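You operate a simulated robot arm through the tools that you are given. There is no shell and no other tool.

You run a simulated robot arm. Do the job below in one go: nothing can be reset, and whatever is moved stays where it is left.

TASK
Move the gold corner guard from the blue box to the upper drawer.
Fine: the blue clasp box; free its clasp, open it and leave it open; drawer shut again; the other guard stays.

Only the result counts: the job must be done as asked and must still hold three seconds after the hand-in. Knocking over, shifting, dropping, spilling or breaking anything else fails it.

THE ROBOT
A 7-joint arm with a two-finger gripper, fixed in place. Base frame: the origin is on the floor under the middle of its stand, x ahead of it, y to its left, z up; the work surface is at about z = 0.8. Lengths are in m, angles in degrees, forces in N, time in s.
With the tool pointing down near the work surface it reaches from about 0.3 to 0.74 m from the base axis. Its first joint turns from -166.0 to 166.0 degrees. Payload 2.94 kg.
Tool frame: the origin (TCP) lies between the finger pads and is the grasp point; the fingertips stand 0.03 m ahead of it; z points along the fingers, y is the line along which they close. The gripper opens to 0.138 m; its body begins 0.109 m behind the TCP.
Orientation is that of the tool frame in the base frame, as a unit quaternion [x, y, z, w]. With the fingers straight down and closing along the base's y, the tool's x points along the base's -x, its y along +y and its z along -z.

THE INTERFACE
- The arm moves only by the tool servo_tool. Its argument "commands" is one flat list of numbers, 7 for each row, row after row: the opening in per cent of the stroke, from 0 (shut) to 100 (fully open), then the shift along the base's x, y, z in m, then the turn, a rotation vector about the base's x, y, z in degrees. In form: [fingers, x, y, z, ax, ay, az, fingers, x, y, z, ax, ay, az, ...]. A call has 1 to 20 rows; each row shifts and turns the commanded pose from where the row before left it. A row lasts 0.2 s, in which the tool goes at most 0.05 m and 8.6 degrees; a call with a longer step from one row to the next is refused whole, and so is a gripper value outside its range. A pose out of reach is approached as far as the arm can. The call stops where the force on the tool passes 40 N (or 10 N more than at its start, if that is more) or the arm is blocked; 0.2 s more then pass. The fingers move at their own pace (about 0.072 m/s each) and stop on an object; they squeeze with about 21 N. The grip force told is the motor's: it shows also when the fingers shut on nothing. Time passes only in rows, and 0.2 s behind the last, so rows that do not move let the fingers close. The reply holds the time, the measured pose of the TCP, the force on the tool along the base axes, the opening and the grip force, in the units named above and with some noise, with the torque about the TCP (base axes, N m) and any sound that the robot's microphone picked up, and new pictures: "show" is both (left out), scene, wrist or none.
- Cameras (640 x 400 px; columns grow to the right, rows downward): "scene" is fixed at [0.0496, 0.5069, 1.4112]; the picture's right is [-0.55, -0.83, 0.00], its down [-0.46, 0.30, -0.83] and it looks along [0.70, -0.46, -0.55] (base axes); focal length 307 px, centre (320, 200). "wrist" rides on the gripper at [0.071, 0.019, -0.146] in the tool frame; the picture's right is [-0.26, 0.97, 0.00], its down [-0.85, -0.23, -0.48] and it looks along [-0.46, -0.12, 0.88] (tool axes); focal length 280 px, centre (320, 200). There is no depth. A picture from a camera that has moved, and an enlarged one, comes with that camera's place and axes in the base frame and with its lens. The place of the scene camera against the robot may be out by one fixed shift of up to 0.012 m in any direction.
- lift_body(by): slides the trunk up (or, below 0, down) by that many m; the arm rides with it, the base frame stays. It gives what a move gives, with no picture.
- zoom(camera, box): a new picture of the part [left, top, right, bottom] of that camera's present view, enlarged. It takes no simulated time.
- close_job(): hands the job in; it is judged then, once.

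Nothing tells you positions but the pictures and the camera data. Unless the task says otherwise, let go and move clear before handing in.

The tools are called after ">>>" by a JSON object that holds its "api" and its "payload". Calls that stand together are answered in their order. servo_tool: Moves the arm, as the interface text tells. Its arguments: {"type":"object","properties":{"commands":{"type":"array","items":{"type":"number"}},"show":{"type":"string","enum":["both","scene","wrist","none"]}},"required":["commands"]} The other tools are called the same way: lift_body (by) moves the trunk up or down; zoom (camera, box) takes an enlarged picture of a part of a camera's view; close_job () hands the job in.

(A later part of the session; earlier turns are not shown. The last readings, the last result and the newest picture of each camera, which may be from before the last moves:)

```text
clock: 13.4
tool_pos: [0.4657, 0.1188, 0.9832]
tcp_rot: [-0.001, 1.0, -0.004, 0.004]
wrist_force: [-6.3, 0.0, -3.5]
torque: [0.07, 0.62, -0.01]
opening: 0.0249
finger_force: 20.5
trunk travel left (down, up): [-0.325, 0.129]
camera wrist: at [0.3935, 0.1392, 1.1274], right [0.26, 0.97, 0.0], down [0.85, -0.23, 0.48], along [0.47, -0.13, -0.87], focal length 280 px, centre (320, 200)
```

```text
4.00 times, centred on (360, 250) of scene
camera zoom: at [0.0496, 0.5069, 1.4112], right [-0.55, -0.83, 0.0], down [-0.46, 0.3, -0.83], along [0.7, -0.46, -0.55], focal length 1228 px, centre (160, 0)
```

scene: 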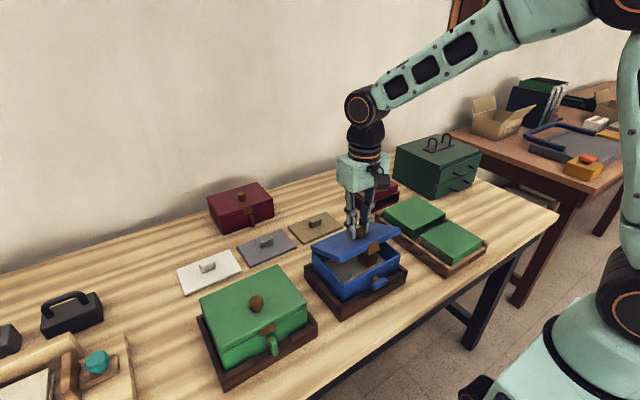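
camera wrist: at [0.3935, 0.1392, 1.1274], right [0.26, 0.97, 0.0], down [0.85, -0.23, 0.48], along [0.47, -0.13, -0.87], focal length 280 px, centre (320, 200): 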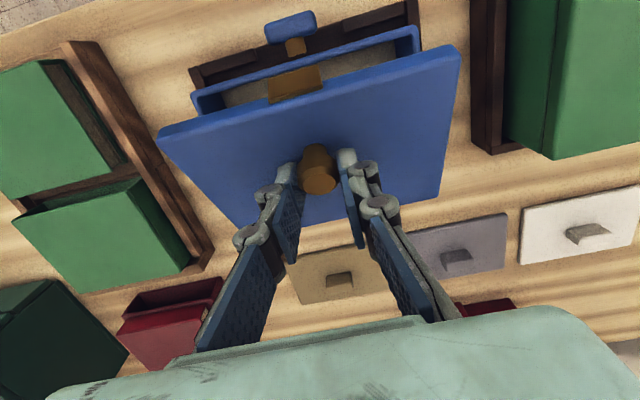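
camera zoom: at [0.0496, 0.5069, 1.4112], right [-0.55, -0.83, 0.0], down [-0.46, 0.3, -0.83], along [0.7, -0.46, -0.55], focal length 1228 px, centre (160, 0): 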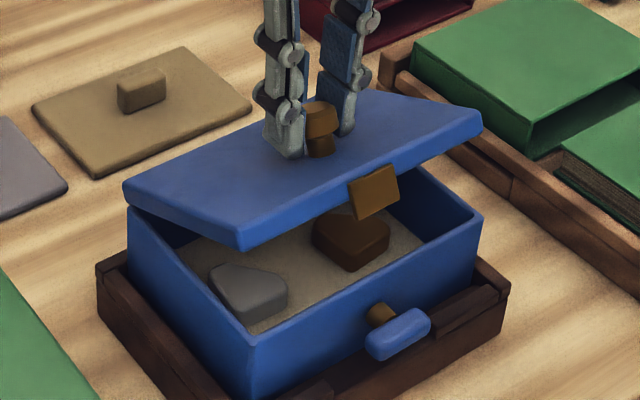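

Inside are a grey piece and a brown/gold piece. I'll keep opening the lid along the arc.

>>> {"api": "servo_tool", "payload": {"commands": [0, 0.0066, 0, 0.005, 0, 0, 0, 0, 0.0069, 0, 0.0044, 0, 0, 0, 0, 0.0074, 0, 0.0037, 0, 0, 0, 0, 0.0076, 0, 0.0032, 0, 0, 0, 0, 0.008, 0, 0.0024, 0, 0, 0, 0, 0.0082, 0, 0.0016, 0, 0, 0]}}

>>> {"api": "zoom", "payload": {"camera": "scene", "box": [300, 190, 420, 300]}}

```text
clock: 14.8
tool_pos: [0.5095, 0.1194, 1.004]
tcp_rot: [-0.002, 1.0, -0.003, 0.005]
wrist_force: [-5.6, 2.3, 4.6]
torque: [0.04, 0.6, -0.03]
opening: 0.0245
finger_force: 20.3
trunk travel left (down, up): [-0.325, 0.129]
camera wrist: at [0.4377, 0.1388, 1.148], right [0.26, 0.97, 0.0], down [0.84, -0.23, 0.49], along [0.47, -0.13, -0.87], focal length 280 px, centre (320, 200)
```

scene: 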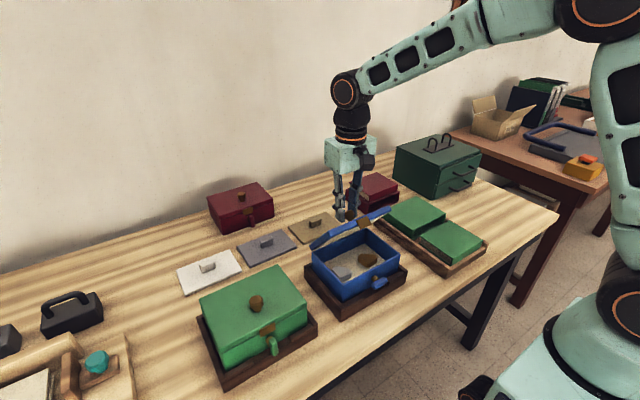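
wrist: 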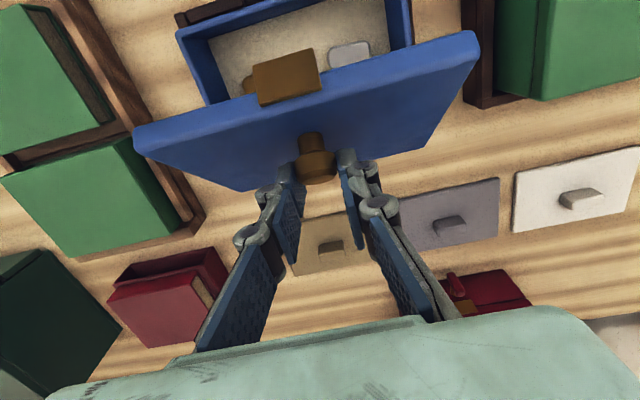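

```text
3.64 times, centred on (360, 245) of scene
camera zoom: at [0.0496, 0.5069, 1.4112], right [-0.55, -0.83, 0.0], down [-0.46, 0.3, -0.83], along [0.7, -0.46, -0.55], focal length 1116 px, centre (174, 36)
```

zoom: 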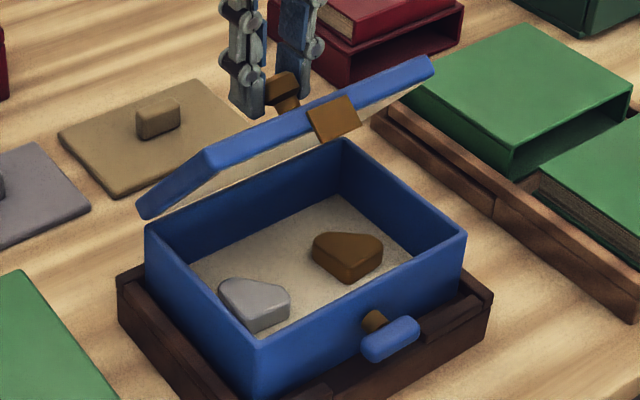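

>>> {"api": "servo_tool", "payload": {"commands": [0, 0.0083, 0, 0.0014, 0, 0, 0, 0, 0.0083, 0, 0.0008, 0, 0, 0, 0, 0.0083, 0, 0, 0, 0, 0, 0, 0.0082, 0, -0.001, 0, 0, 0, 0, 0.0081, 0, -0.0018, 0, 0, 0]}}

>>> {"api": "zoom", "payload": {"camera": "scene", "box": [300, 190, 420, 300]}}

```text
clock: 16.0
tool_pos: [0.5526, 0.1189, 1.0028]
tcp_rot: [-0.001, 1.0, -0.004, 0.006]
wrist_force: [-2.5, -0.1, 8.6]
torque: [0.0, 0.47, -0.01]
opening: 0.0242
finger_force: 21.3
trunk travel left (down, up): [-0.325, 0.129]
camera wrist: at [0.4793, 0.1388, 1.147], right [0.26, 0.97, 0.0], down [0.84, -0.23, 0.49], along [0.47, -0.13, -0.87], focal length 280 px, centre (320, 200)
```

scene: 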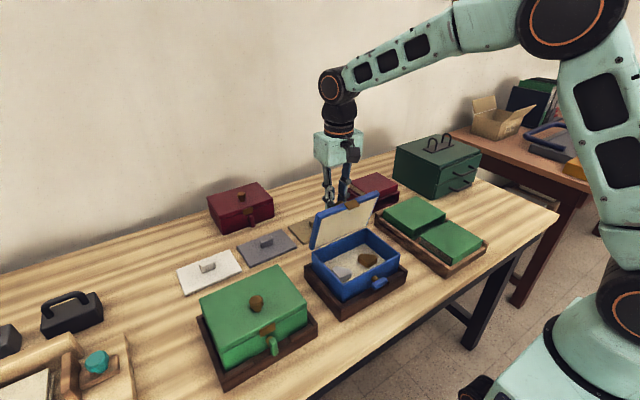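
wrist: 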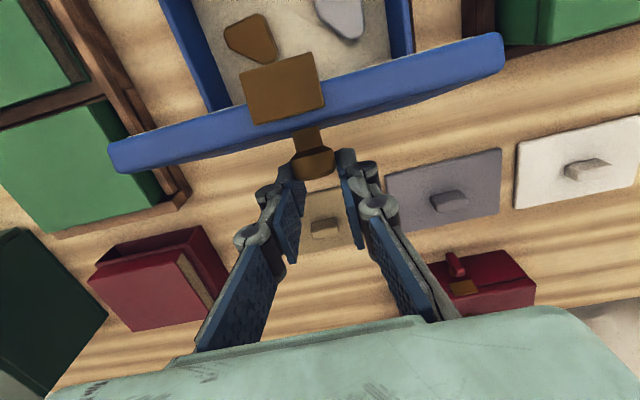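

```text
3.64 times, centred on (360, 245) of scene
camera zoom: at [0.0496, 0.5069, 1.4112], right [-0.55, -0.83, 0.0], down [-0.46, 0.3, -0.83], along [0.7, -0.46, -0.55], focal length 1116 px, centre (174, 36)
```

zoom: 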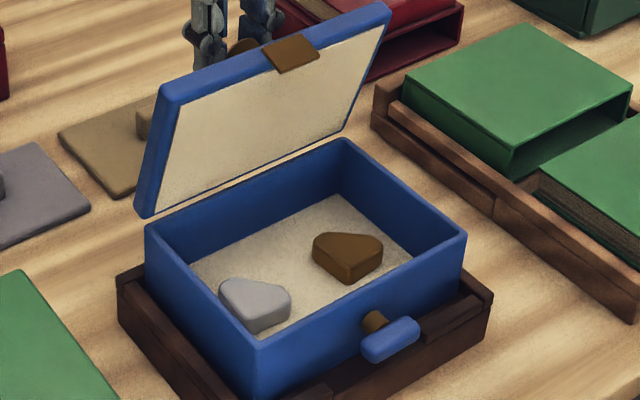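

The lid is near vertical now. I'll keep going past it to find the stop.

>>> {"api": "servo_tool", "payload": {"commands": [0, 0.0079, 0, -0.0005, 0, 0, 0, 0, 0.0077, 0, -0.0022, 0, 0, 0, 0, 0.0074, 0, -0.003, 0, 0, 0]}}

>>> {"api": "zoom", "payload": {"camera": "scene", "box": [300, 190, 420, 300]}}

```text
clock: 16.8
tool_pos: [0.5729, 0.1192, 0.9968]
tcp_rot: [0.0, 1.0, -0.003, 0.005]
wrist_force: [-4.0, -1.9, 1.3]
torque: [-0.04, 0.45, -0.06]
opening: 0.0245
finger_force: 21.5
trunk travel left (down, up): [-0.325, 0.129]
camera wrist: at [0.5012, 0.1388, 1.1407], right [0.26, 0.97, 0.0], down [0.84, -0.23, 0.49], along [0.47, -0.13, -0.87], focal length 280 px, centre (320, 200)
```

scene: 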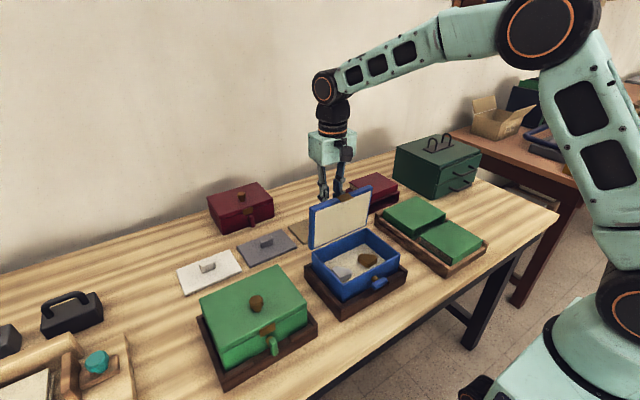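
wrist: 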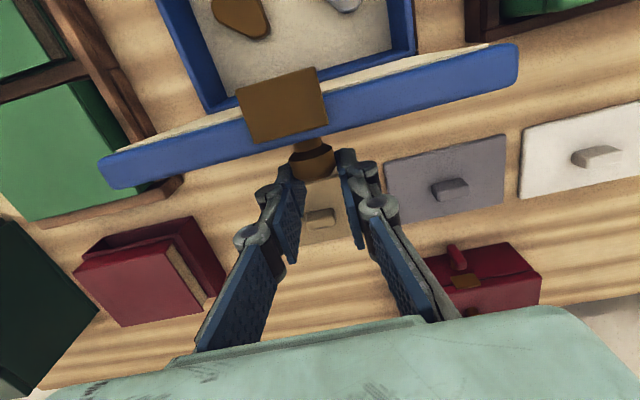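

```text
3.64 times, centred on (360, 245) of scene
camera zoom: at [0.0496, 0.5069, 1.4112], right [-0.55, -0.83, 0.0], down [-0.46, 0.3, -0.83], along [0.7, -0.46, -0.55], focal length 1116 px, centre (174, 36)
```

zoom: 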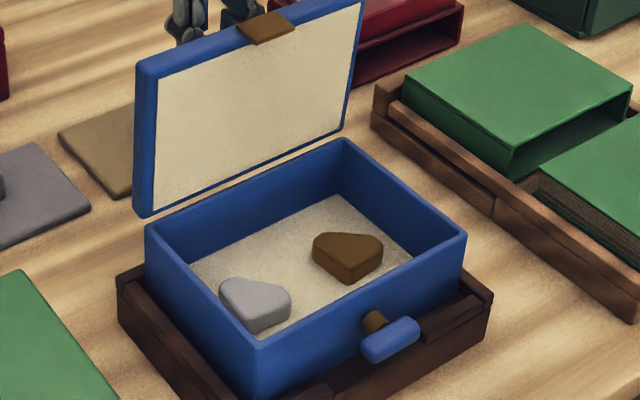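

>>> {"api": "servo_tool", "payload": {"commands": [0, 0.0071, 0, -0.0036, 0, 0, 0, 0, 0.0068, 0, -0.0044, 0, 0, 0], "show": "scene"}}

>>> {"api": "zoom", "payload": {"camera": "scene", "box": [300, 190, 420, 300]}}

```text
clock: 17.4
tool_pos: [0.5881, 0.1184, 0.989]
tcp_rot: [-0.001, 1.0, -0.003, 0.004]
wrist_force: [-3.5, -2.2, 3.2]
torque: [-0.05, 0.46, 0.02]
opening: 0.0244
finger_force: 21.1
trunk travel left (down, up): [-0.325, 0.129]
```

scene: 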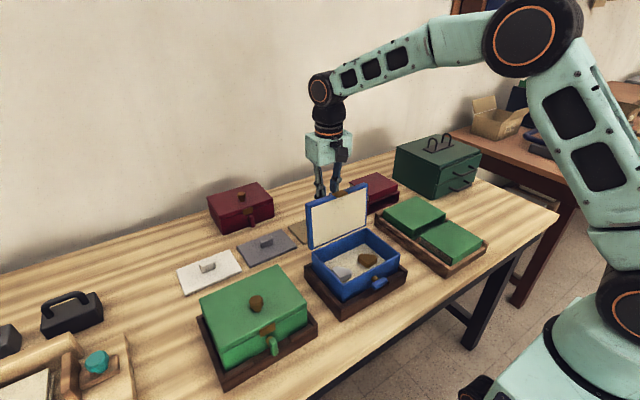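

```text
3.64 times, centred on (360, 245) of scene
camera zoom: at [0.0496, 0.5069, 1.4112], right [-0.55, -0.83, 0.0], down [-0.46, 0.3, -0.83], along [0.7, -0.46, -0.55], focal length 1116 px, centre (174, 36)
```

zoom: 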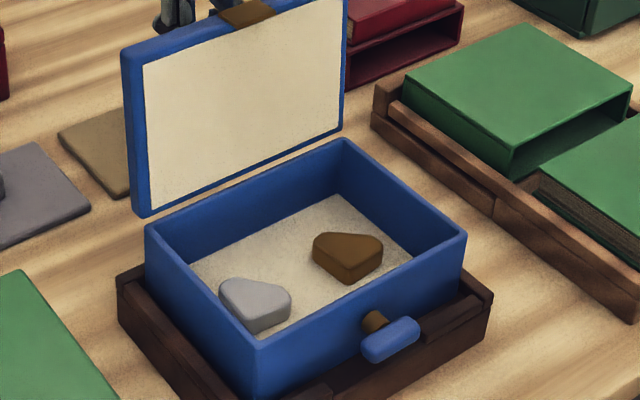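

The lid is at about 107°, past vertical. I'll release the knob slightly and see whether the lid stays put.

>>> {"api": "servo_tool", "payload": {"commands": [30, 0, 0, 0, 0, 0, 0, 30, 0, 0, 0, 0, 0, 0]}}

>>> {"api": "zoom", "payload": {"camera": "scene", "box": [300, 170, 420, 280]}}

```text
clock: 18.0
tool_pos: [0.5877, 0.1193, 0.9894]
tcp_rot: [0.0, 1.0, -0.004, 0.004]
wrist_force: [1.7, 0.5, -0.1]
torque: [0.0, -0.01, 0.01]
opening: 0.0415
finger_force: 0.1
trunk travel left (down, up): [-0.325, 0.129]
camera wrist: at [0.5161, 0.1394, 1.133], right [0.26, 0.97, 0.0], down [0.85, -0.23, 0.48], along [0.47, -0.13, -0.87], focal length 280 px, centre (320, 200)
```

scene: 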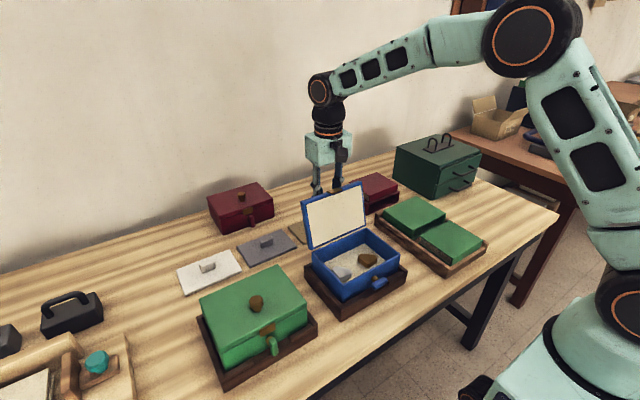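
wrist: 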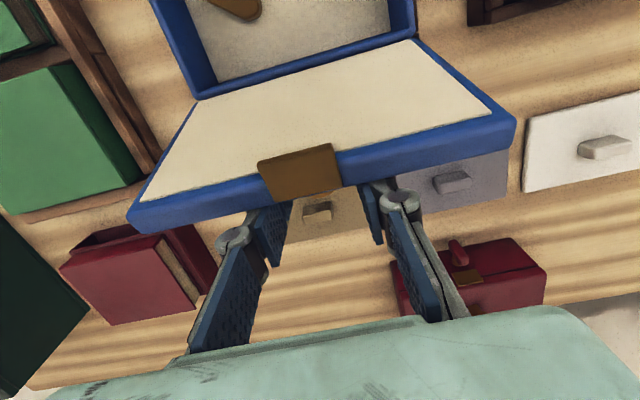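

```text
3.64 times, centred on (360, 225) of scene
camera zoom: at [0.0496, 0.5069, 1.4112], right [-0.55, -0.83, 0.0], down [-0.46, 0.3, -0.83], along [0.7, -0.46, -0.55], focal length 1116 px, centre (174, 109)
```

zoom: 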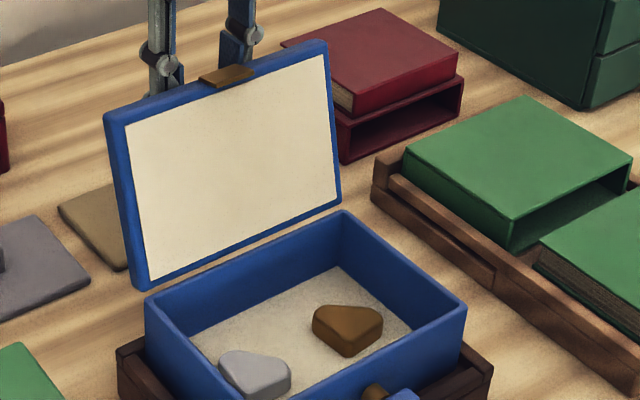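

The lid leaned back a little further and may be resting on the fingers. I'll ease backward slowly and see whether it finds its own stop.

>>> {"api": "servo_tool", "payload": {"commands": [40, 0.004, 0, 0, 0, 0, 0, 40, 0.004, 0, 0, 0, 0, 0, 40, 0.004, 0, 0, 0, 0, 0]}}

>>> {"api": "zoom", "payload": {"camera": "scene", "box": [300, 170, 420, 280]}}

```text
clock: 18.8
tool_pos: [0.5995, 0.1191, 0.9869]
tcp_rot: [-0.001, 1.0, -0.004, 0.004]
wrist_force: [0.9, 0.0, 0.6]
torque: [-0.01, 0.02, -0.01]
opening: 0.0551
finger_force: 0.0
trunk travel left (down, up): [-0.325, 0.129]
camera wrist: at [0.5278, 0.1389, 1.1321], right [0.26, 0.97, 0.0], down [0.85, -0.23, 0.48], along [0.47, -0.13, -0.87], focal length 280 px, centre (320, 200)
```

scene: 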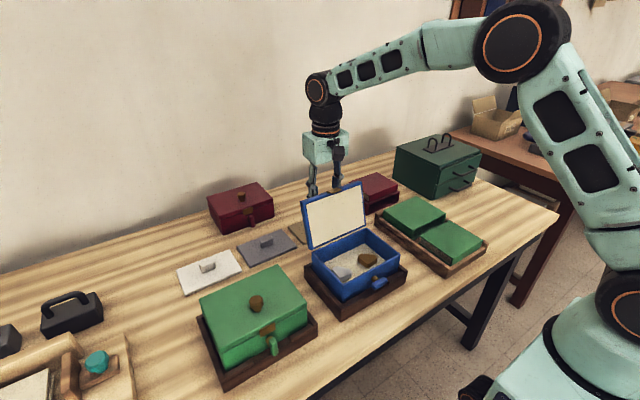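
wrist: 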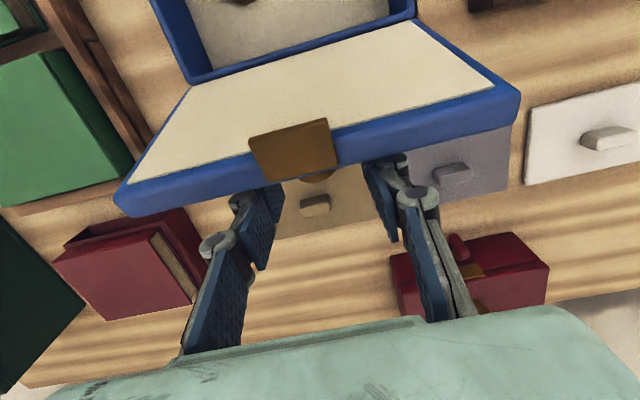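

```text
3.64 times, centred on (360, 225) of scene
camera zoom: at [0.0496, 0.5069, 1.4112], right [-0.55, -0.83, 0.0], down [-0.46, 0.3, -0.83], along [0.7, -0.46, -0.55], focal length 1116 px, centre (174, 109)
```

zoom: 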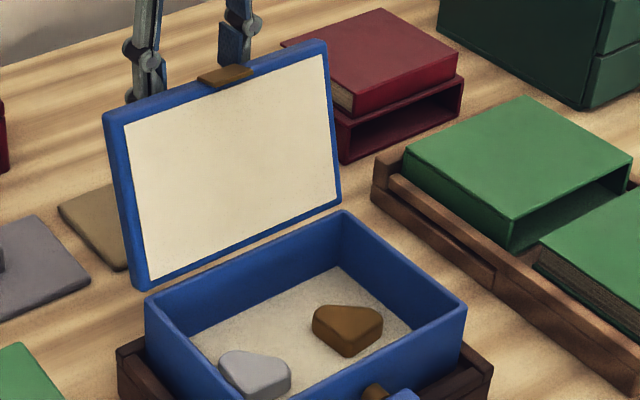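

The lid held its position while the fingers moved away, so it rests at its own stop. I'll withdraw back and up, clear of the knob and lid.

>>> {"api": "servo_tool", "payload": {"commands": [45, 0.02, 0, 0.005, 0, 0, 0, 45, 0.01, 0, 0.03, 0, 0, 0, 45, 0, 0, 0.045, 0, 0, 0, 45, 0, 0, 0.045, 0, 0, 0]}}

>>> {"api": "zoom", "payload": {"camera": "scene", "box": [300, 170, 420, 280]}}

```text
clock: 19.8
tool_pos: [0.6291, 0.117, 1.1149]
tcp_rot: [-0.001, 1.0, -0.004, 0.004]
wrist_force: [0.4, 0.1, 0.9]
torque: [-0.03, -0.04, 0.01]
opening: 0.062
finger_force: 0.0
trunk travel left (down, up): [-0.325, 0.129]
camera wrist: at [0.5572, 0.1382, 1.2593], right [0.26, 0.97, 0.0], down [0.85, -0.23, 0.48], along [0.47, -0.13, -0.88], focal length 280 px, centre (320, 200)
```

scene: 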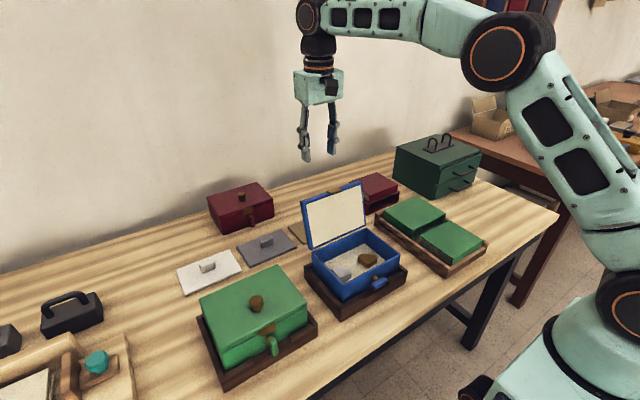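
wrist: 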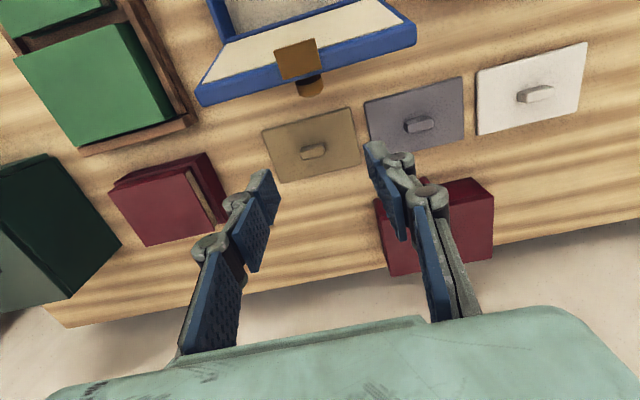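

```text
3.64 times, centred on (360, 225) of scene
camera zoom: at [0.0496, 0.5069, 1.4112], right [-0.55, -0.83, 0.0], down [-0.46, 0.3, -0.83], along [0.7, -0.46, -0.55], focal length 1116 px, centre (174, 109)
```

zoom: 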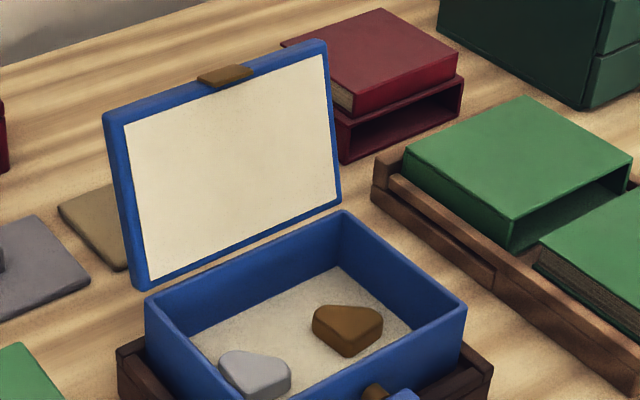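

The box is open and stable. Next is the drawer, so I'll travel over to the cabinet to inspect its upper handle.

>>> {"api": "servo_tool", "payload": {"commands": [45, -0.0132, -0.047, 0, 0, 0, 0, 45, -0.0132, -0.047, 0, 0, 0, 0, 45, -0.0132, -0.047, 0, 0, 0, 0, 45, -0.0132, -0.047, 0, 0, 0, 0, 45, -0.0132, -0.047, 0, 0, 0, 0, 45, -0.0132, -0.047, 0, 0, 0, 0, 45, -0.0132, -0.047, 0, 0, 0, 0, 45, -0.0132, -0.047, 0, 0, 0, 0, 45, -0.0132, -0.047, 0, 0, 0, 0, 45, -0.0132, -0.047, 0, 0, 0, 0, 45, -0.0132, -0.047, 0, 0, 0, 0, 45, -0.0132, -0.047, 0, 0, 0, 0]}}

>>> {"api": "zoom", "payload": {"camera": "wrist", "box": [200, 60, 480, 260]}}

```text
clock: 22.4
tool_pos: [0.471, -0.4471, 1.1154]
tcp_rot: [0.0, 1.0, -0.003, 0.004]
wrist_force: [0.2, 0.1, -0.1]
torque: [-0.02, -0.01, 0.01]
opening: 0.0619
finger_force: 0.1
trunk travel left (down, up): [-0.325, 0.129]
camera wrist: at [0.3996, -0.4275, 1.2596], right [0.26, 0.97, 0.0], down [0.85, -0.23, 0.48], along [0.47, -0.13, -0.88], focal length 280 px, centre (320, 200)
```

scene: 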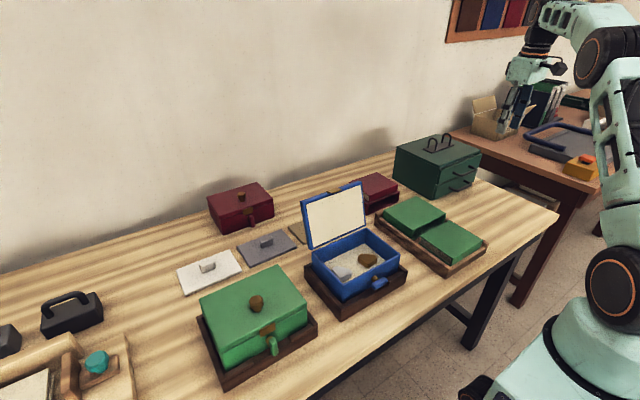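
wrist: 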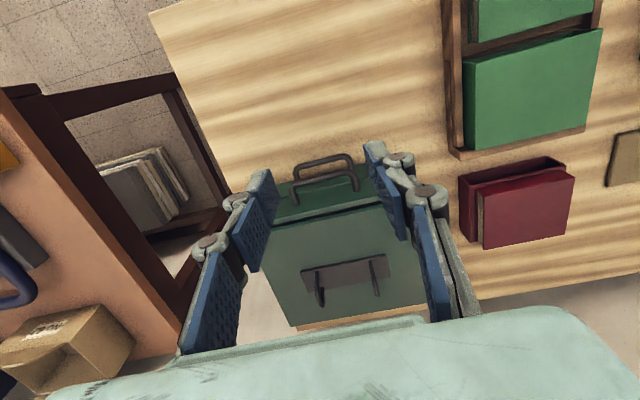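

```text
2.00 times, centred on (340, 160) of wrist
camera zoom: at [0.3996, -0.4275, 1.2596], right [0.26, 0.97, 0.0], down [0.85, -0.23, 0.48], along [0.47, -0.13, -0.88], focal length 561 px, centre (280, 280)
```

zoom: 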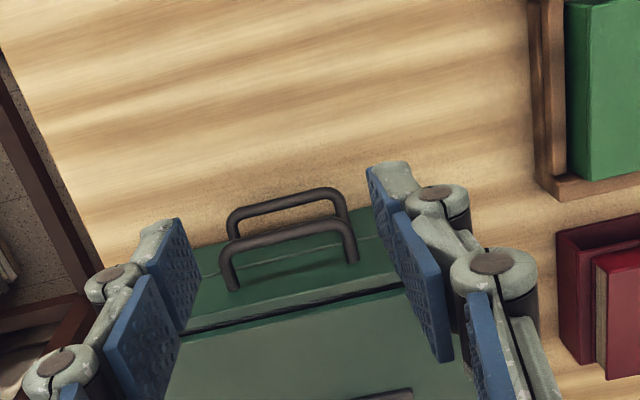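

The upper handle is an arch with its bar near (0.557, -0.47, 0.90), about 0.035 m ahead of the drawer front. I'll turn the gripper -90° about z so the fingers close along x, and come lower for a side view of the handle.

>>> {"api": "servo_tool", "payload": {"commands": [45, 0.0055, -0.002, -0.006, 0, 0, -8.2, 45, 0.0055, -0.002, -0.006, 0, 0, -8.2, 45, 0.0055, -0.002, -0.006, 0, 0, -8.2, 45, 0.0055, -0.002, -0.006, 0, 0, -8.2, 45, 0.0055, -0.002, -0.006, 0, 0, -8.2, 45, 0.0055, -0.002, -0.006, 0, 0, -8.2, 45, 0.0055, -0.002, -0.006, 0, 0, -8.2, 45, 0.0055, -0.002, -0.006, 0, 0, -8.2, 45, 0.0055, -0.002, -0.006, 0, 0, -8.2, 45, 0.0055, -0.002, -0.006, 0, 0, -8.2, 45, 0.0055, -0.002, -0.006, 0, 0, -8.0, 45, 0, 0, 0, 0, 0, 0]}}

>>> {"api": "zoom", "payload": {"camera": "wrist", "box": [220, 100, 460, 260]}}

```text
clock: 25.0
tool_pos: [0.5277, -0.4638, 1.045]
tcp_rot: [0.707, 0.707, -0.006, 0.001]
wrist_force: [0.1, -0.2, 0.3]
torque: [-0.02, -0.01, -0.02]
opening: 0.0619
finger_force: 0.1
out of reach, approached as far as the arm can: row 11
trunk travel left (down, up): [-0.325, 0.129]
camera wrist: at [0.5481, -0.3913, 1.1891], right [0.97, -0.26, 0.0], down [-0.23, -0.84, 0.48], along [-0.13, -0.47, -0.87], focal length 280 px, centre (320, 200)
```

scene: 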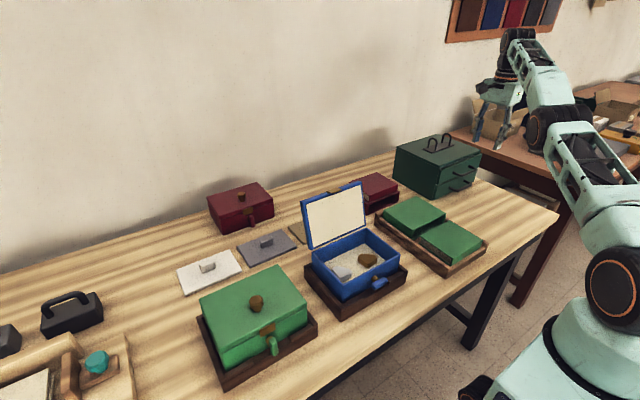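
wrist: 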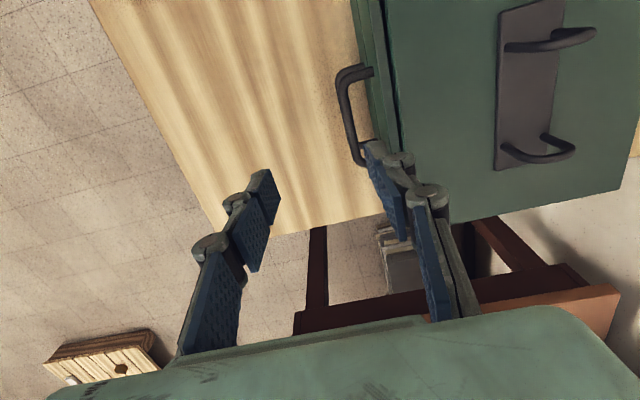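

```text
2.50 times, centred on (340, 180) of wrist
camera zoom: at [0.5481, -0.3913, 1.1891], right [0.97, -0.26, 0.0], down [-0.23, -0.84, 0.48], along [-0.13, -0.47, -0.87], focal length 701 px, centre (270, 250)
```

zoom: 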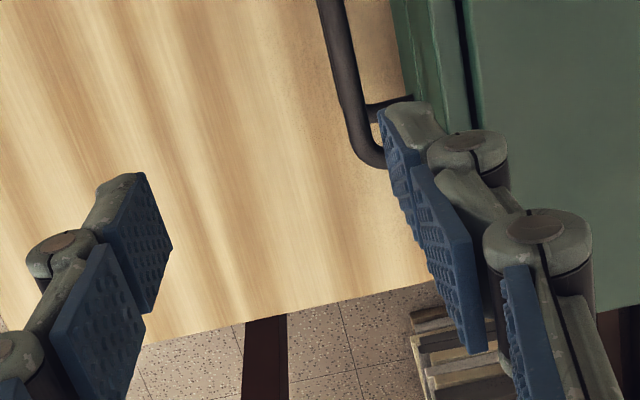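

>>> {"api": "zoom", "payload": {"camera": "wrist", "box": [310, 40, 430, 170]}}

>>> {"api": "zoom", "payload": {"camera": "scene", "box": [425, 140, 490, 200]}}

```text
3.08 times, centred on (370, 105) of wrist
camera zoom: at [0.5481, -0.3913, 1.1891], right [0.97, -0.26, 0.0], down [-0.23, -0.84, 0.48], along [-0.13, -0.47, -0.87], focal length 863 px, centre (166, 492)
```

zoom: 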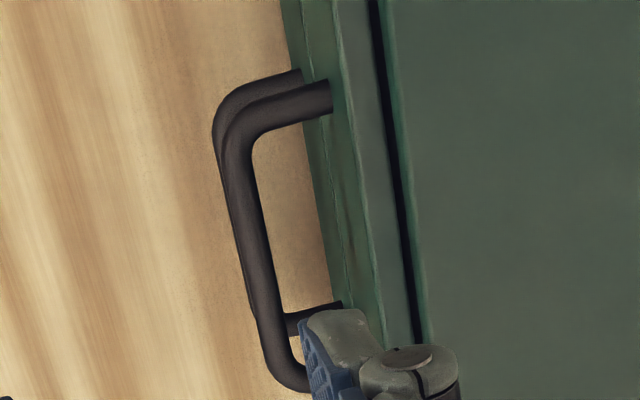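

```text
6.67 times, centred on (458, 170) of scene
camera zoom: at [0.0496, 0.5069, 1.4112], right [-0.55, -0.83, 0.0], down [-0.46, 0.3, -0.83], along [0.7, -0.46, -0.55], focal length 2046 px, centre (-597, 400)
```

zoom: 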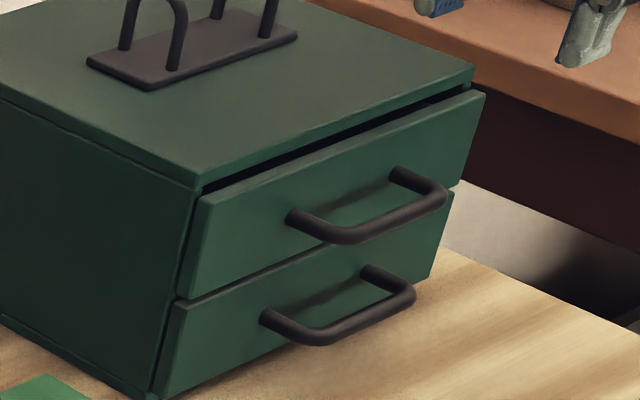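

The bar measures about x 0.555, z 0.904, y -0.42 to -0.51, with the drawer face at x≈0.59. That leaves roughly a 0.03 m gap behind the bar. I'll narrow the fingers and come down above the handle, then check alignment.

>>> {"api": "servo_tool", "payload": {"commands": [19, 0, 0.005, -0.03, 0, 0, 0, 19, 0, 0.005, -0.03, 0, 0, 0, 19, 0, 0, -0.02, 0, 0, 0, 19, 0, 0, 0, 0, 0, 0]}}

>>> {"api": "zoom", "payload": {"camera": "wrist", "box": [240, 80, 440, 230]}}

```text
clock: 26.0
tool_pos: [0.5459, -0.4681, 0.9705]
tcp_rot: [0.706, 0.708, -0.006, -0.001]
wrist_force: [0.4, 0.2, 0.7]
torque: [0.03, -0.01, 0.0]
opening: 0.0261
finger_force: 0.1
out of reach, approached as far as the arm can: row 1, 2, 3
trunk travel left (down, up): [-0.325, 0.129]
camera wrist: at [0.5657, -0.3979, 1.115], right [0.97, -0.26, -0.01], down [-0.22, -0.85, 0.48], along [-0.13, -0.46, -0.88], focal length 280 px, centre (320, 200)
```

scene: 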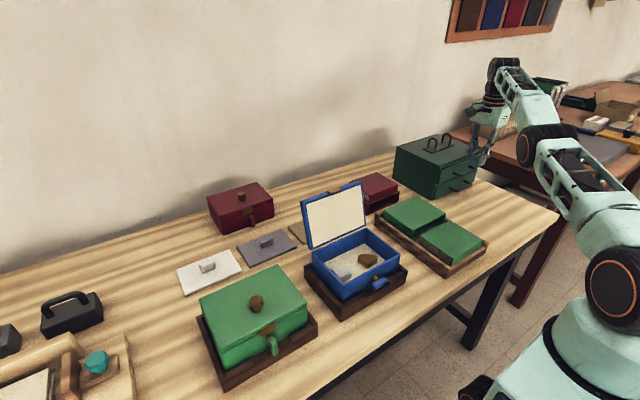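
wrist: 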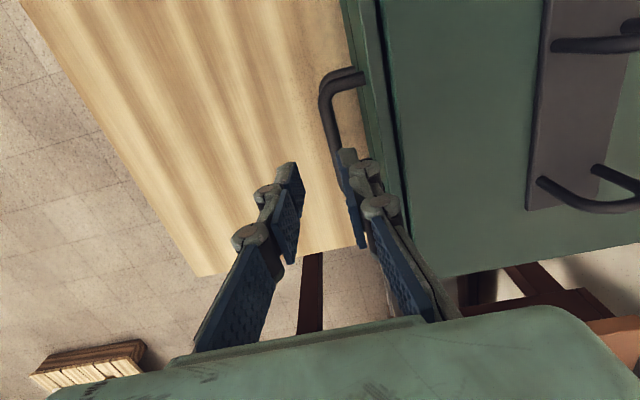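

```text
2.67 times, centred on (340, 155) of wrist
camera zoom: at [0.5657, -0.3979, 1.115], right [0.97, -0.26, -0.01], down [-0.22, -0.85, 0.48], along [-0.13, -0.46, -0.88], focal length 748 px, centre (267, 320)
```

zoom: 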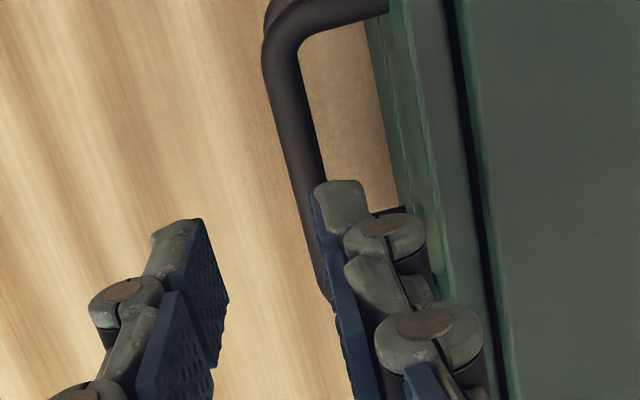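

The arm reports out of reach near this wrist angle and has drifted about 1–2 cm from the command. I'll rotate back a few degrees to come off the limit and see where it settles.

>>> {"api": "servo_tool", "payload": {"commands": [19, 0, 0, 0.01, 0, 0, 8, 19, 0, 0, 0, 0, 0, 0], "show": "wrist"}}

```text
clock: 26.6
tool_pos: [0.5445, -0.4708, 0.981]
tcp_rot: [0.655, 0.756, -0.006, 0.001]
wrist_force: [-0.2, -0.2, -0.5]
torque: [0.01, -0.03, 0.03]
opening: 0.0262
finger_force: 0.1
trunk travel left (down, up): [-0.325, 0.129]
camera wrist: at [0.5546, -0.3955, 1.1254], right [0.99, -0.12, 0.0], down [-0.1, -0.87, 0.48], along [-0.06, -0.48, -0.87], focal length 280 px, centre (320, 200)
```

wrist: 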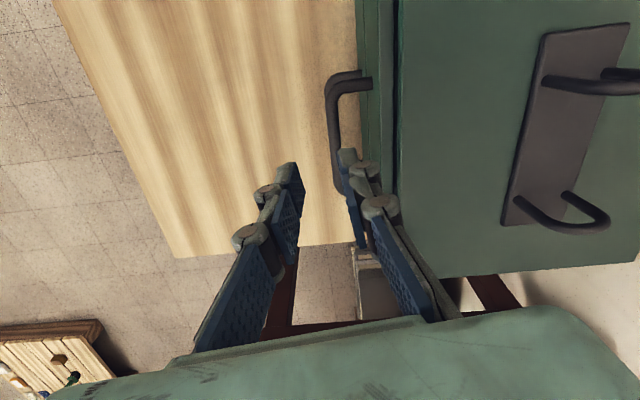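

>>> {"api": "zoom", "payload": {"camera": "wrist", "box": [310, 50, 420, 210]}}

```text
2.50 times, centred on (365, 130) of wrist
camera zoom: at [0.5546, -0.3955, 1.1254], right [0.99, -0.12, 0.0], down [-0.1, -0.87, 0.48], along [-0.06, -0.48, -0.87], focal length 701 px, centre (208, 375)
```

zoom: 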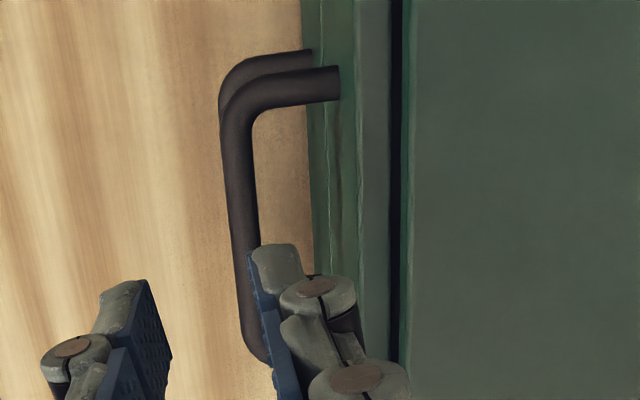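

The wrist-roll limit is the cause, and at -82° yaw the pose holds. The gap behind the bar is tight, so I'll tilt the tool about 17° with its tips toward the drawer, narrow the opening, and line up above the bar.

>>> {"api": "servo_tool", "payload": {"commands": [15, -0.0027, 0.008, -0.009, 0, -8.5, 0, 15, -0.0027, 0.008, -0.009, 0, -8.5, 0, 15, 0, 0, 0, 0, 0, 0]}}

>>> {"api": "zoom", "payload": {"camera": "wrist", "box": [270, 60, 420, 230]}}

>>> {"api": "zoom", "payload": {"camera": "scene", "box": [425, 120, 505, 200]}}

```text
clock: 27.4
tool_pos: [0.5925, -0.5055, 0.9779]
tcp_rot: [0.648, 0.747, 0.093, 0.112]
wrist_force: [0.1, -0.3, -0.8]
torque: [-0.03, -0.02, 0.02]
opening: 0.0208
finger_force: 0.1
out of reach, approached as far as the arm can: row 1, 2
trunk travel left (down, up): [-0.325, 0.129]
camera wrist: at [0.5596, -0.4316, 1.1186], right [0.95, -0.12, 0.29], down [-0.24, -0.87, 0.43], along [0.2, -0.48, -0.86], focal length 280 px, centre (320, 200)
```

scene: 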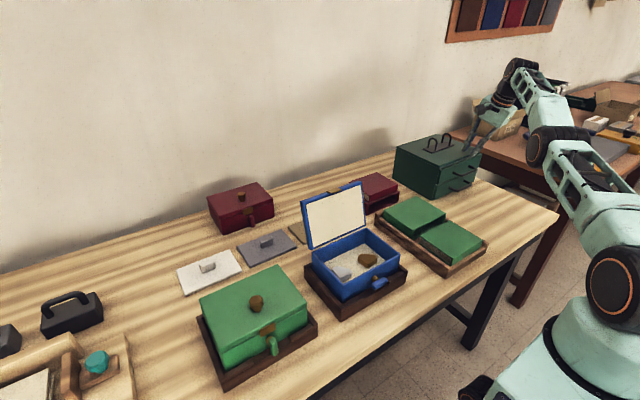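
wrist: 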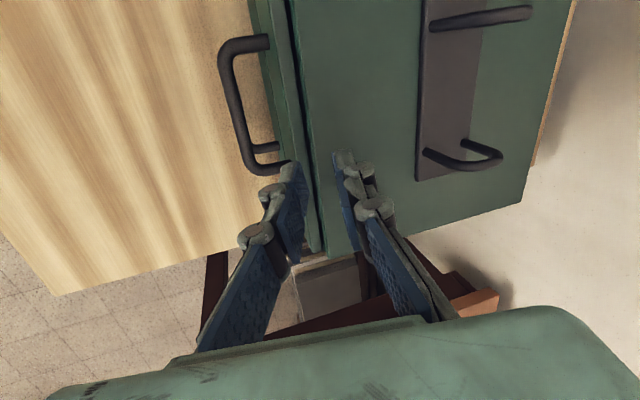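

```text
2.35 times, centred on (345, 145) of wrist
camera zoom: at [0.5596, -0.4316, 1.1186], right [0.95, -0.12, 0.29], down [-0.24, -0.87, 0.43], along [0.2, -0.48, -0.86], focal length 660 px, centre (261, 329)
```

zoom: 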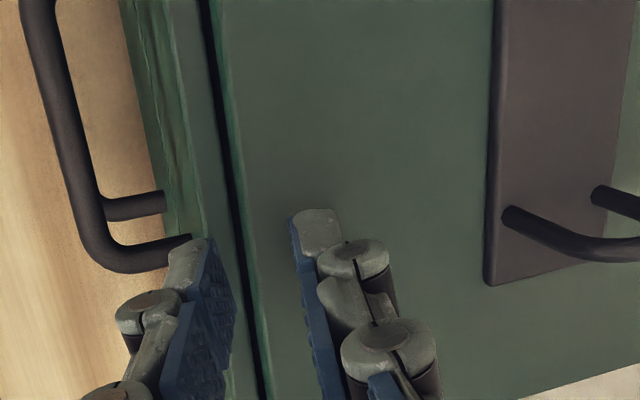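

```text
5.00 times, centred on (465, 160) of scene
camera zoom: at [0.0496, 0.5069, 1.4112], right [-0.55, -0.83, 0.0], down [-0.46, 0.3, -0.83], along [0.7, -0.46, -0.55], focal length 1535 px, centre (-405, 400)
```

zoom: 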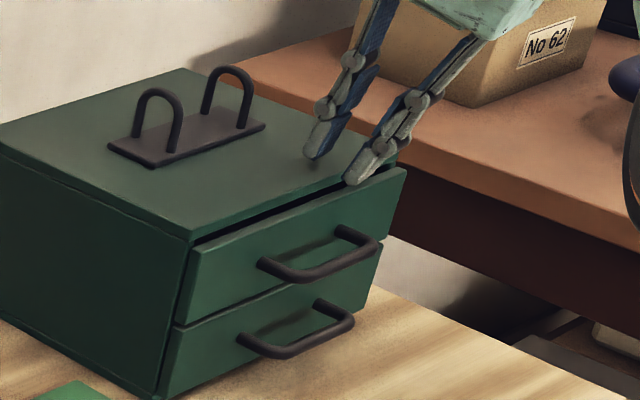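

The tilt pushed the arm into a joint limit and it drifted outward over the cabinet. The forearm is folded upward because the trunk sits low for this pose. I'll lift straight up, then raise the trunk to give the wrist more room.

>>> {"api": "lift_body", "payload": {"by": 0.125}}

```text
clock: 28.9
tool_pos: [0.5927, -0.5048, 1.1011]
tcp_rot: [0.649, 0.747, 0.092, 0.111]
wrist_force: [-0.3, -0.3, -0.5]
torque: [0.03, 0.0, 0.0]
opening: 0.0208
finger_force: 0.1
trunk travel left (down, up): [-0.45, 0.004]
```

>>> {"api": "servo_tool", "payload": {"commands": [15, -0.024, 0.0225, 0, 0, 0, 0, 15, -0.024, 0.0225, 0, 0, 0, 0, 15, 0, 0, -0.03, 0, 0, 0]}}

```text
clock: 29.7
tool_pos: [0.5921, -0.5091, 1.0805]
tcp_rot: [0.649, 0.747, 0.092, 0.11]
wrist_force: [-1.1, -0.8, -0.3]
torque: [0.02, 0.0, -0.04]
opening: 0.0205
finger_force: 0.0
out of reach, approached as far as the arm can: row 1, 2, 3
trunk travel left (down, up): [-0.45, 0.004]
camera wrist: at [0.5603, -0.4361, 1.2224], right [0.95, -0.12, 0.28], down [-0.24, -0.87, 0.43], along [0.19, -0.48, -0.86], focal length 280 px, centre (320, 200)
```

scene: 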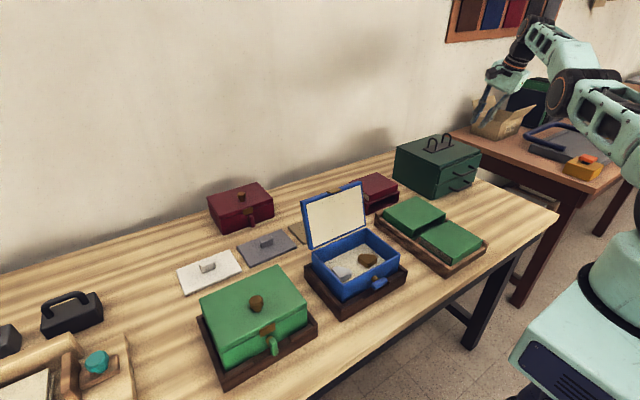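
wrist: 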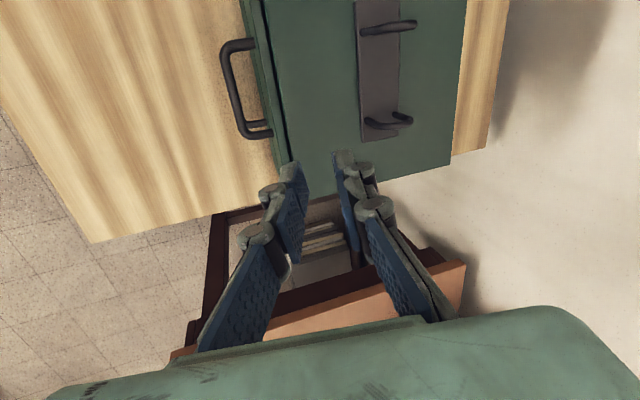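

Still pinned by the wrist limit. I'll undo the tilt and rotate the wrist the other way (+z), where there should be more range; the fingers close along the same line at +90°.

>>> {"api": "servo_tool", "payload": {"commands": [15, -0.02, 0.01, 0, 0, 8.5, 0, 15, -0.02, 0.01, 0, 0, 8.5, 0, 15, -0.01, 0.005, 0, 0, 0, 8.4, 15, -0.01, 0.005, 0, 0, 0, 8.4, 15, 0, 0, 0, 0, 0, 8.4, 15, 0, 0, 0, 0, 0, 8.4, 15, 0, 0, 0, 0, 0, 8.4, 15, 0, 0, 0, 0, 0, 8.4, 15, 0, 0, 0, 0, 0, 8.4, 15, 0, 0, 0, 0, 0, 8.4, 15, 0, 0, 0, 0, 0, 8.4, 15, 0, 0, 0, 0, 0, 8.4], "show": "none"}}

```text
clock: 32.3
tool_pos: [0.5218, -0.4669, 1.0768]
tcp_rot: [-0.02, 1.0, -0.003, 0.002]
wrist_force: [0.5, 0.2, -0.7]
torque: [0.0, 0.06, 0.02]
opening: 0.0209
finger_force: 0.1
out of reach, approached as far as the arm can: row 1, 2
trunk travel left (down, up): [-0.45, 0.004]
```

>>> {"api": "servo_tool", "payload": {"commands": [15, 0, 0, 0, 0, 0, 8.5, 15, 0, 0, 0, 0, 0, 8.5, 15, 0, 0, 0, 0, 0, 8.5, 15, 0, 0, 0, 0, 0, 8.5, 15, 0, 0, 0, 0, 0, 8.5, 15, 0, 0, 0, 0, 0, 8.5, 15, 0, 0, 0, 0, 0, 8.5, 15, 0, 0, 0, 0, 0, 8.5, 15, 0, 0, 0, 0, 0, 8.5, 15, 0, 0, 0, 0, 0, 8.5]}}

```text
clock: 34.5
tool_pos: [0.5196, -0.4678, 1.077]
tcp_rot: [-0.69, 0.724, -0.001, 0.004]
wrist_force: [0.0, -0.1, -0.2]
torque: [-0.03, 0.0, -0.01]
opening: 0.0206
finger_force: 0.1
trunk travel left (down, up): [-0.45, 0.004]
camera wrist: at [0.4959, -0.539, 1.2213], right [-0.95, 0.31, -0.01], down [0.27, 0.83, 0.48], along [0.15, 0.46, -0.88], focal length 280 px, centre (320, 200)
```

scene: 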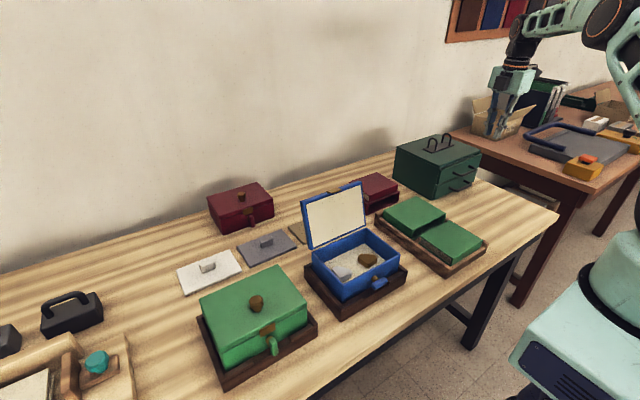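
wrist: 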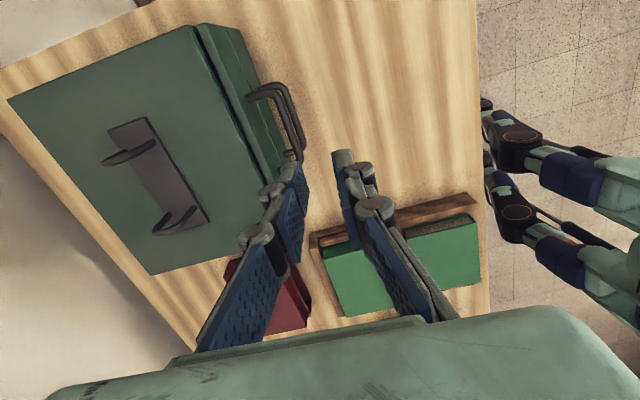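

No limit warning now. I'll move to just above the bar with the tilt.

>>> {"api": "servo_tool", "payload": {"commands": [15, 0.0065, 0.0043, -0.027, 0, -5.7, 0, 15, 0.0065, 0.0043, -0.027, 0, -5.7, 0, 15, 0.0065, 0.0043, -0.027, 0, -5.6, 0, 15, 0, 0, 0, 0, 0, 0]}}

>>> {"api": "zoom", "payload": {"camera": "wrist", "box": [220, 60, 420, 230]}}

>>> {"api": "zoom", "payload": {"camera": "scene", "box": [425, 120, 505, 200]}}

```text
clock: 35.5
tool_pos: [0.5402, -0.4559, 0.9962]
tcp_rot: [-0.682, 0.715, -0.103, 0.113]
wrist_force: [0.0, 0.3, -0.3]
torque: [0.03, 0.02, -0.01]
opening: 0.0206
finger_force: 0.1
trunk travel left (down, up): [-0.45, 0.004]
camera wrist: at [0.4737, -0.5252, 1.1269], right [-0.91, 0.31, -0.29], down [0.11, 0.83, 0.54], along [0.41, 0.46, -0.79], focal length 280 px, centre (320, 200)
```

scene: 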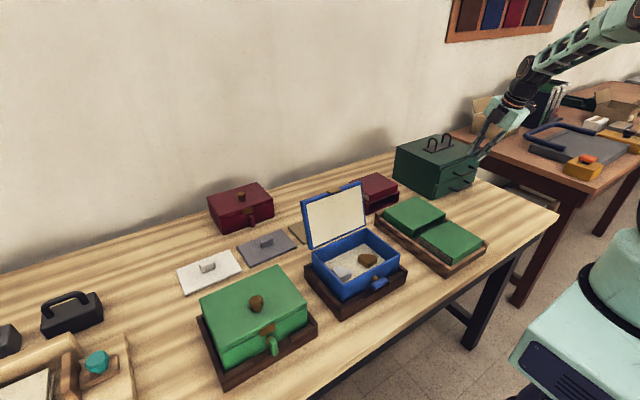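
wrist: 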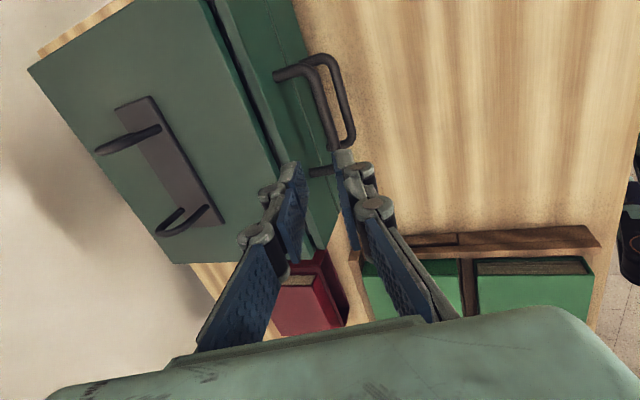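

```text
2.35 times, centred on (320, 145) of wrist
camera zoom: at [0.4737, -0.5252, 1.1269], right [-0.91, 0.31, -0.29], down [0.11, 0.83, 0.54], along [0.41, 0.46, -0.79], focal length 660 px, centre (320, 329)
```

zoom: 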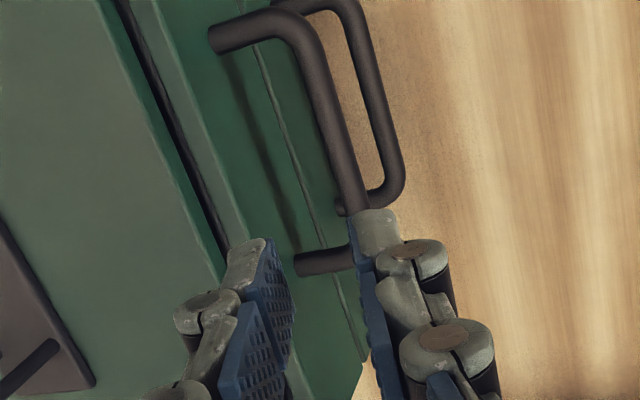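

```text
5.00 times, centred on (465, 160) of scene
camera zoom: at [0.0496, 0.5069, 1.4112], right [-0.55, -0.83, 0.0], down [-0.46, 0.3, -0.83], along [0.7, -0.46, -0.55], focal length 1535 px, centre (-405, 400)
```

zoom: 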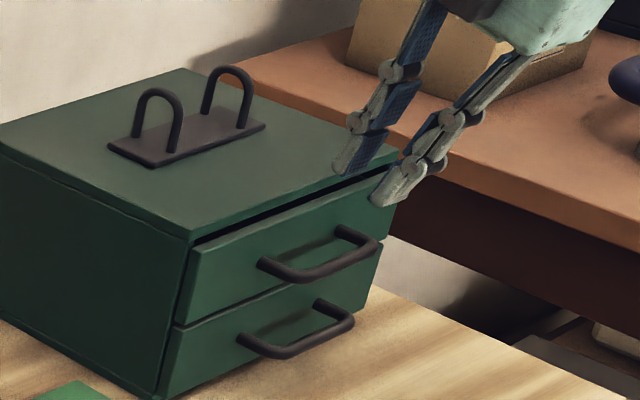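

The pose holds. The bar measures (0.556, 0.904) in x–z. I'll line up with the tilted approach axis and advance until the tips are just at the bar's level.

>>> {"api": "servo_tool", "payload": {"commands": [15, -0.0122, 0, -0.0039, 0, 0, 0, 15, 0.0091, 0, -0.0286, 0, 0, 0, 15, 0.0076, 0, -0.0238, 0, 0, 0, 15, 0, 0, 0, 0, 0, 0]}}

>>> {"api": "zoom", "payload": {"camera": "wrist", "box": [260, 100, 420, 220]}}

>>> {"api": "zoom", "payload": {"camera": "scene", "box": [435, 140, 495, 190]}}

```text
clock: 36.5
tool_pos: [0.5421, -0.4557, 0.9408]
tcp_rot: [-0.681, 0.716, -0.103, 0.112]
wrist_force: [0.8, -0.4, 0.2]
torque: [-0.02, -0.04, -0.01]
opening: 0.0212
finger_force: 0.0
trunk travel left (down, up): [-0.45, 0.004]
camera wrist: at [0.4785, -0.527, 1.072], right [-0.91, 0.31, -0.28], down [0.12, 0.83, 0.54], along [0.4, 0.46, -0.79], focal length 280 px, centre (320, 200)
```

scene: 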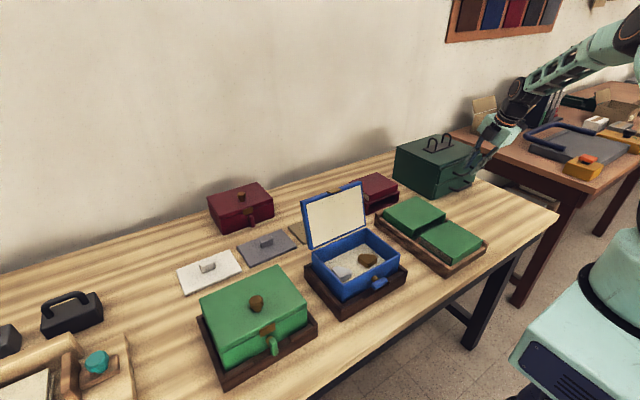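
wrist: 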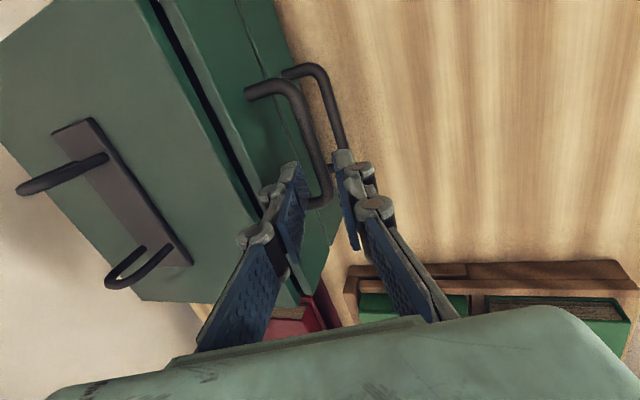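

```text
3.33 times, centred on (340, 160) of wrist
camera zoom: at [0.4785, -0.527, 1.072], right [-0.91, 0.31, -0.28], down [0.12, 0.83, 0.54], along [0.4, 0.46, -0.79], focal length 935 px, centre (253, 333)
```

zoom: 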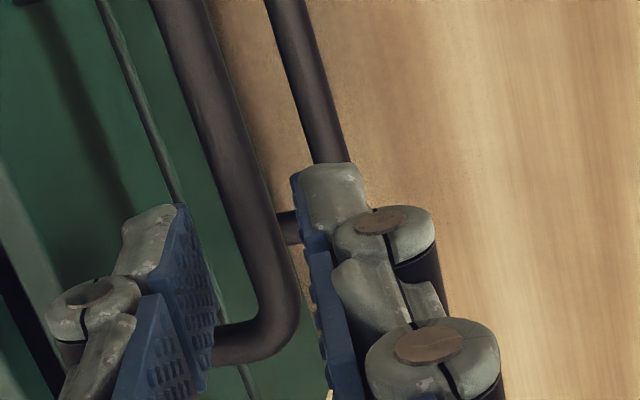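

```text
8.00 times, centred on (465, 165) of scene
camera zoom: at [0.0496, 0.5069, 1.4112], right [-0.55, -0.83, 0.0], down [-0.46, 0.3, -0.83], along [0.7, -0.46, -0.55], focal length 2456 px, centre (-840, 480)
```

zoom: 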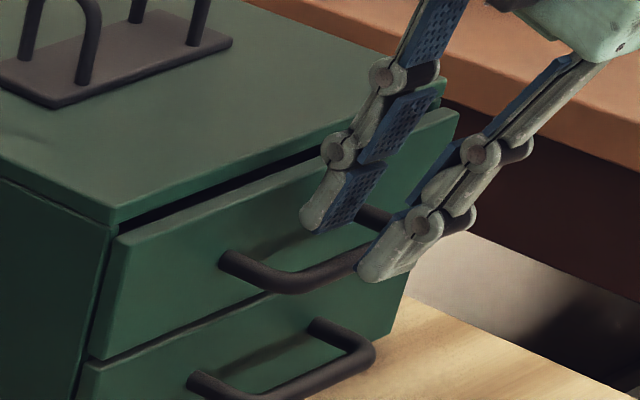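

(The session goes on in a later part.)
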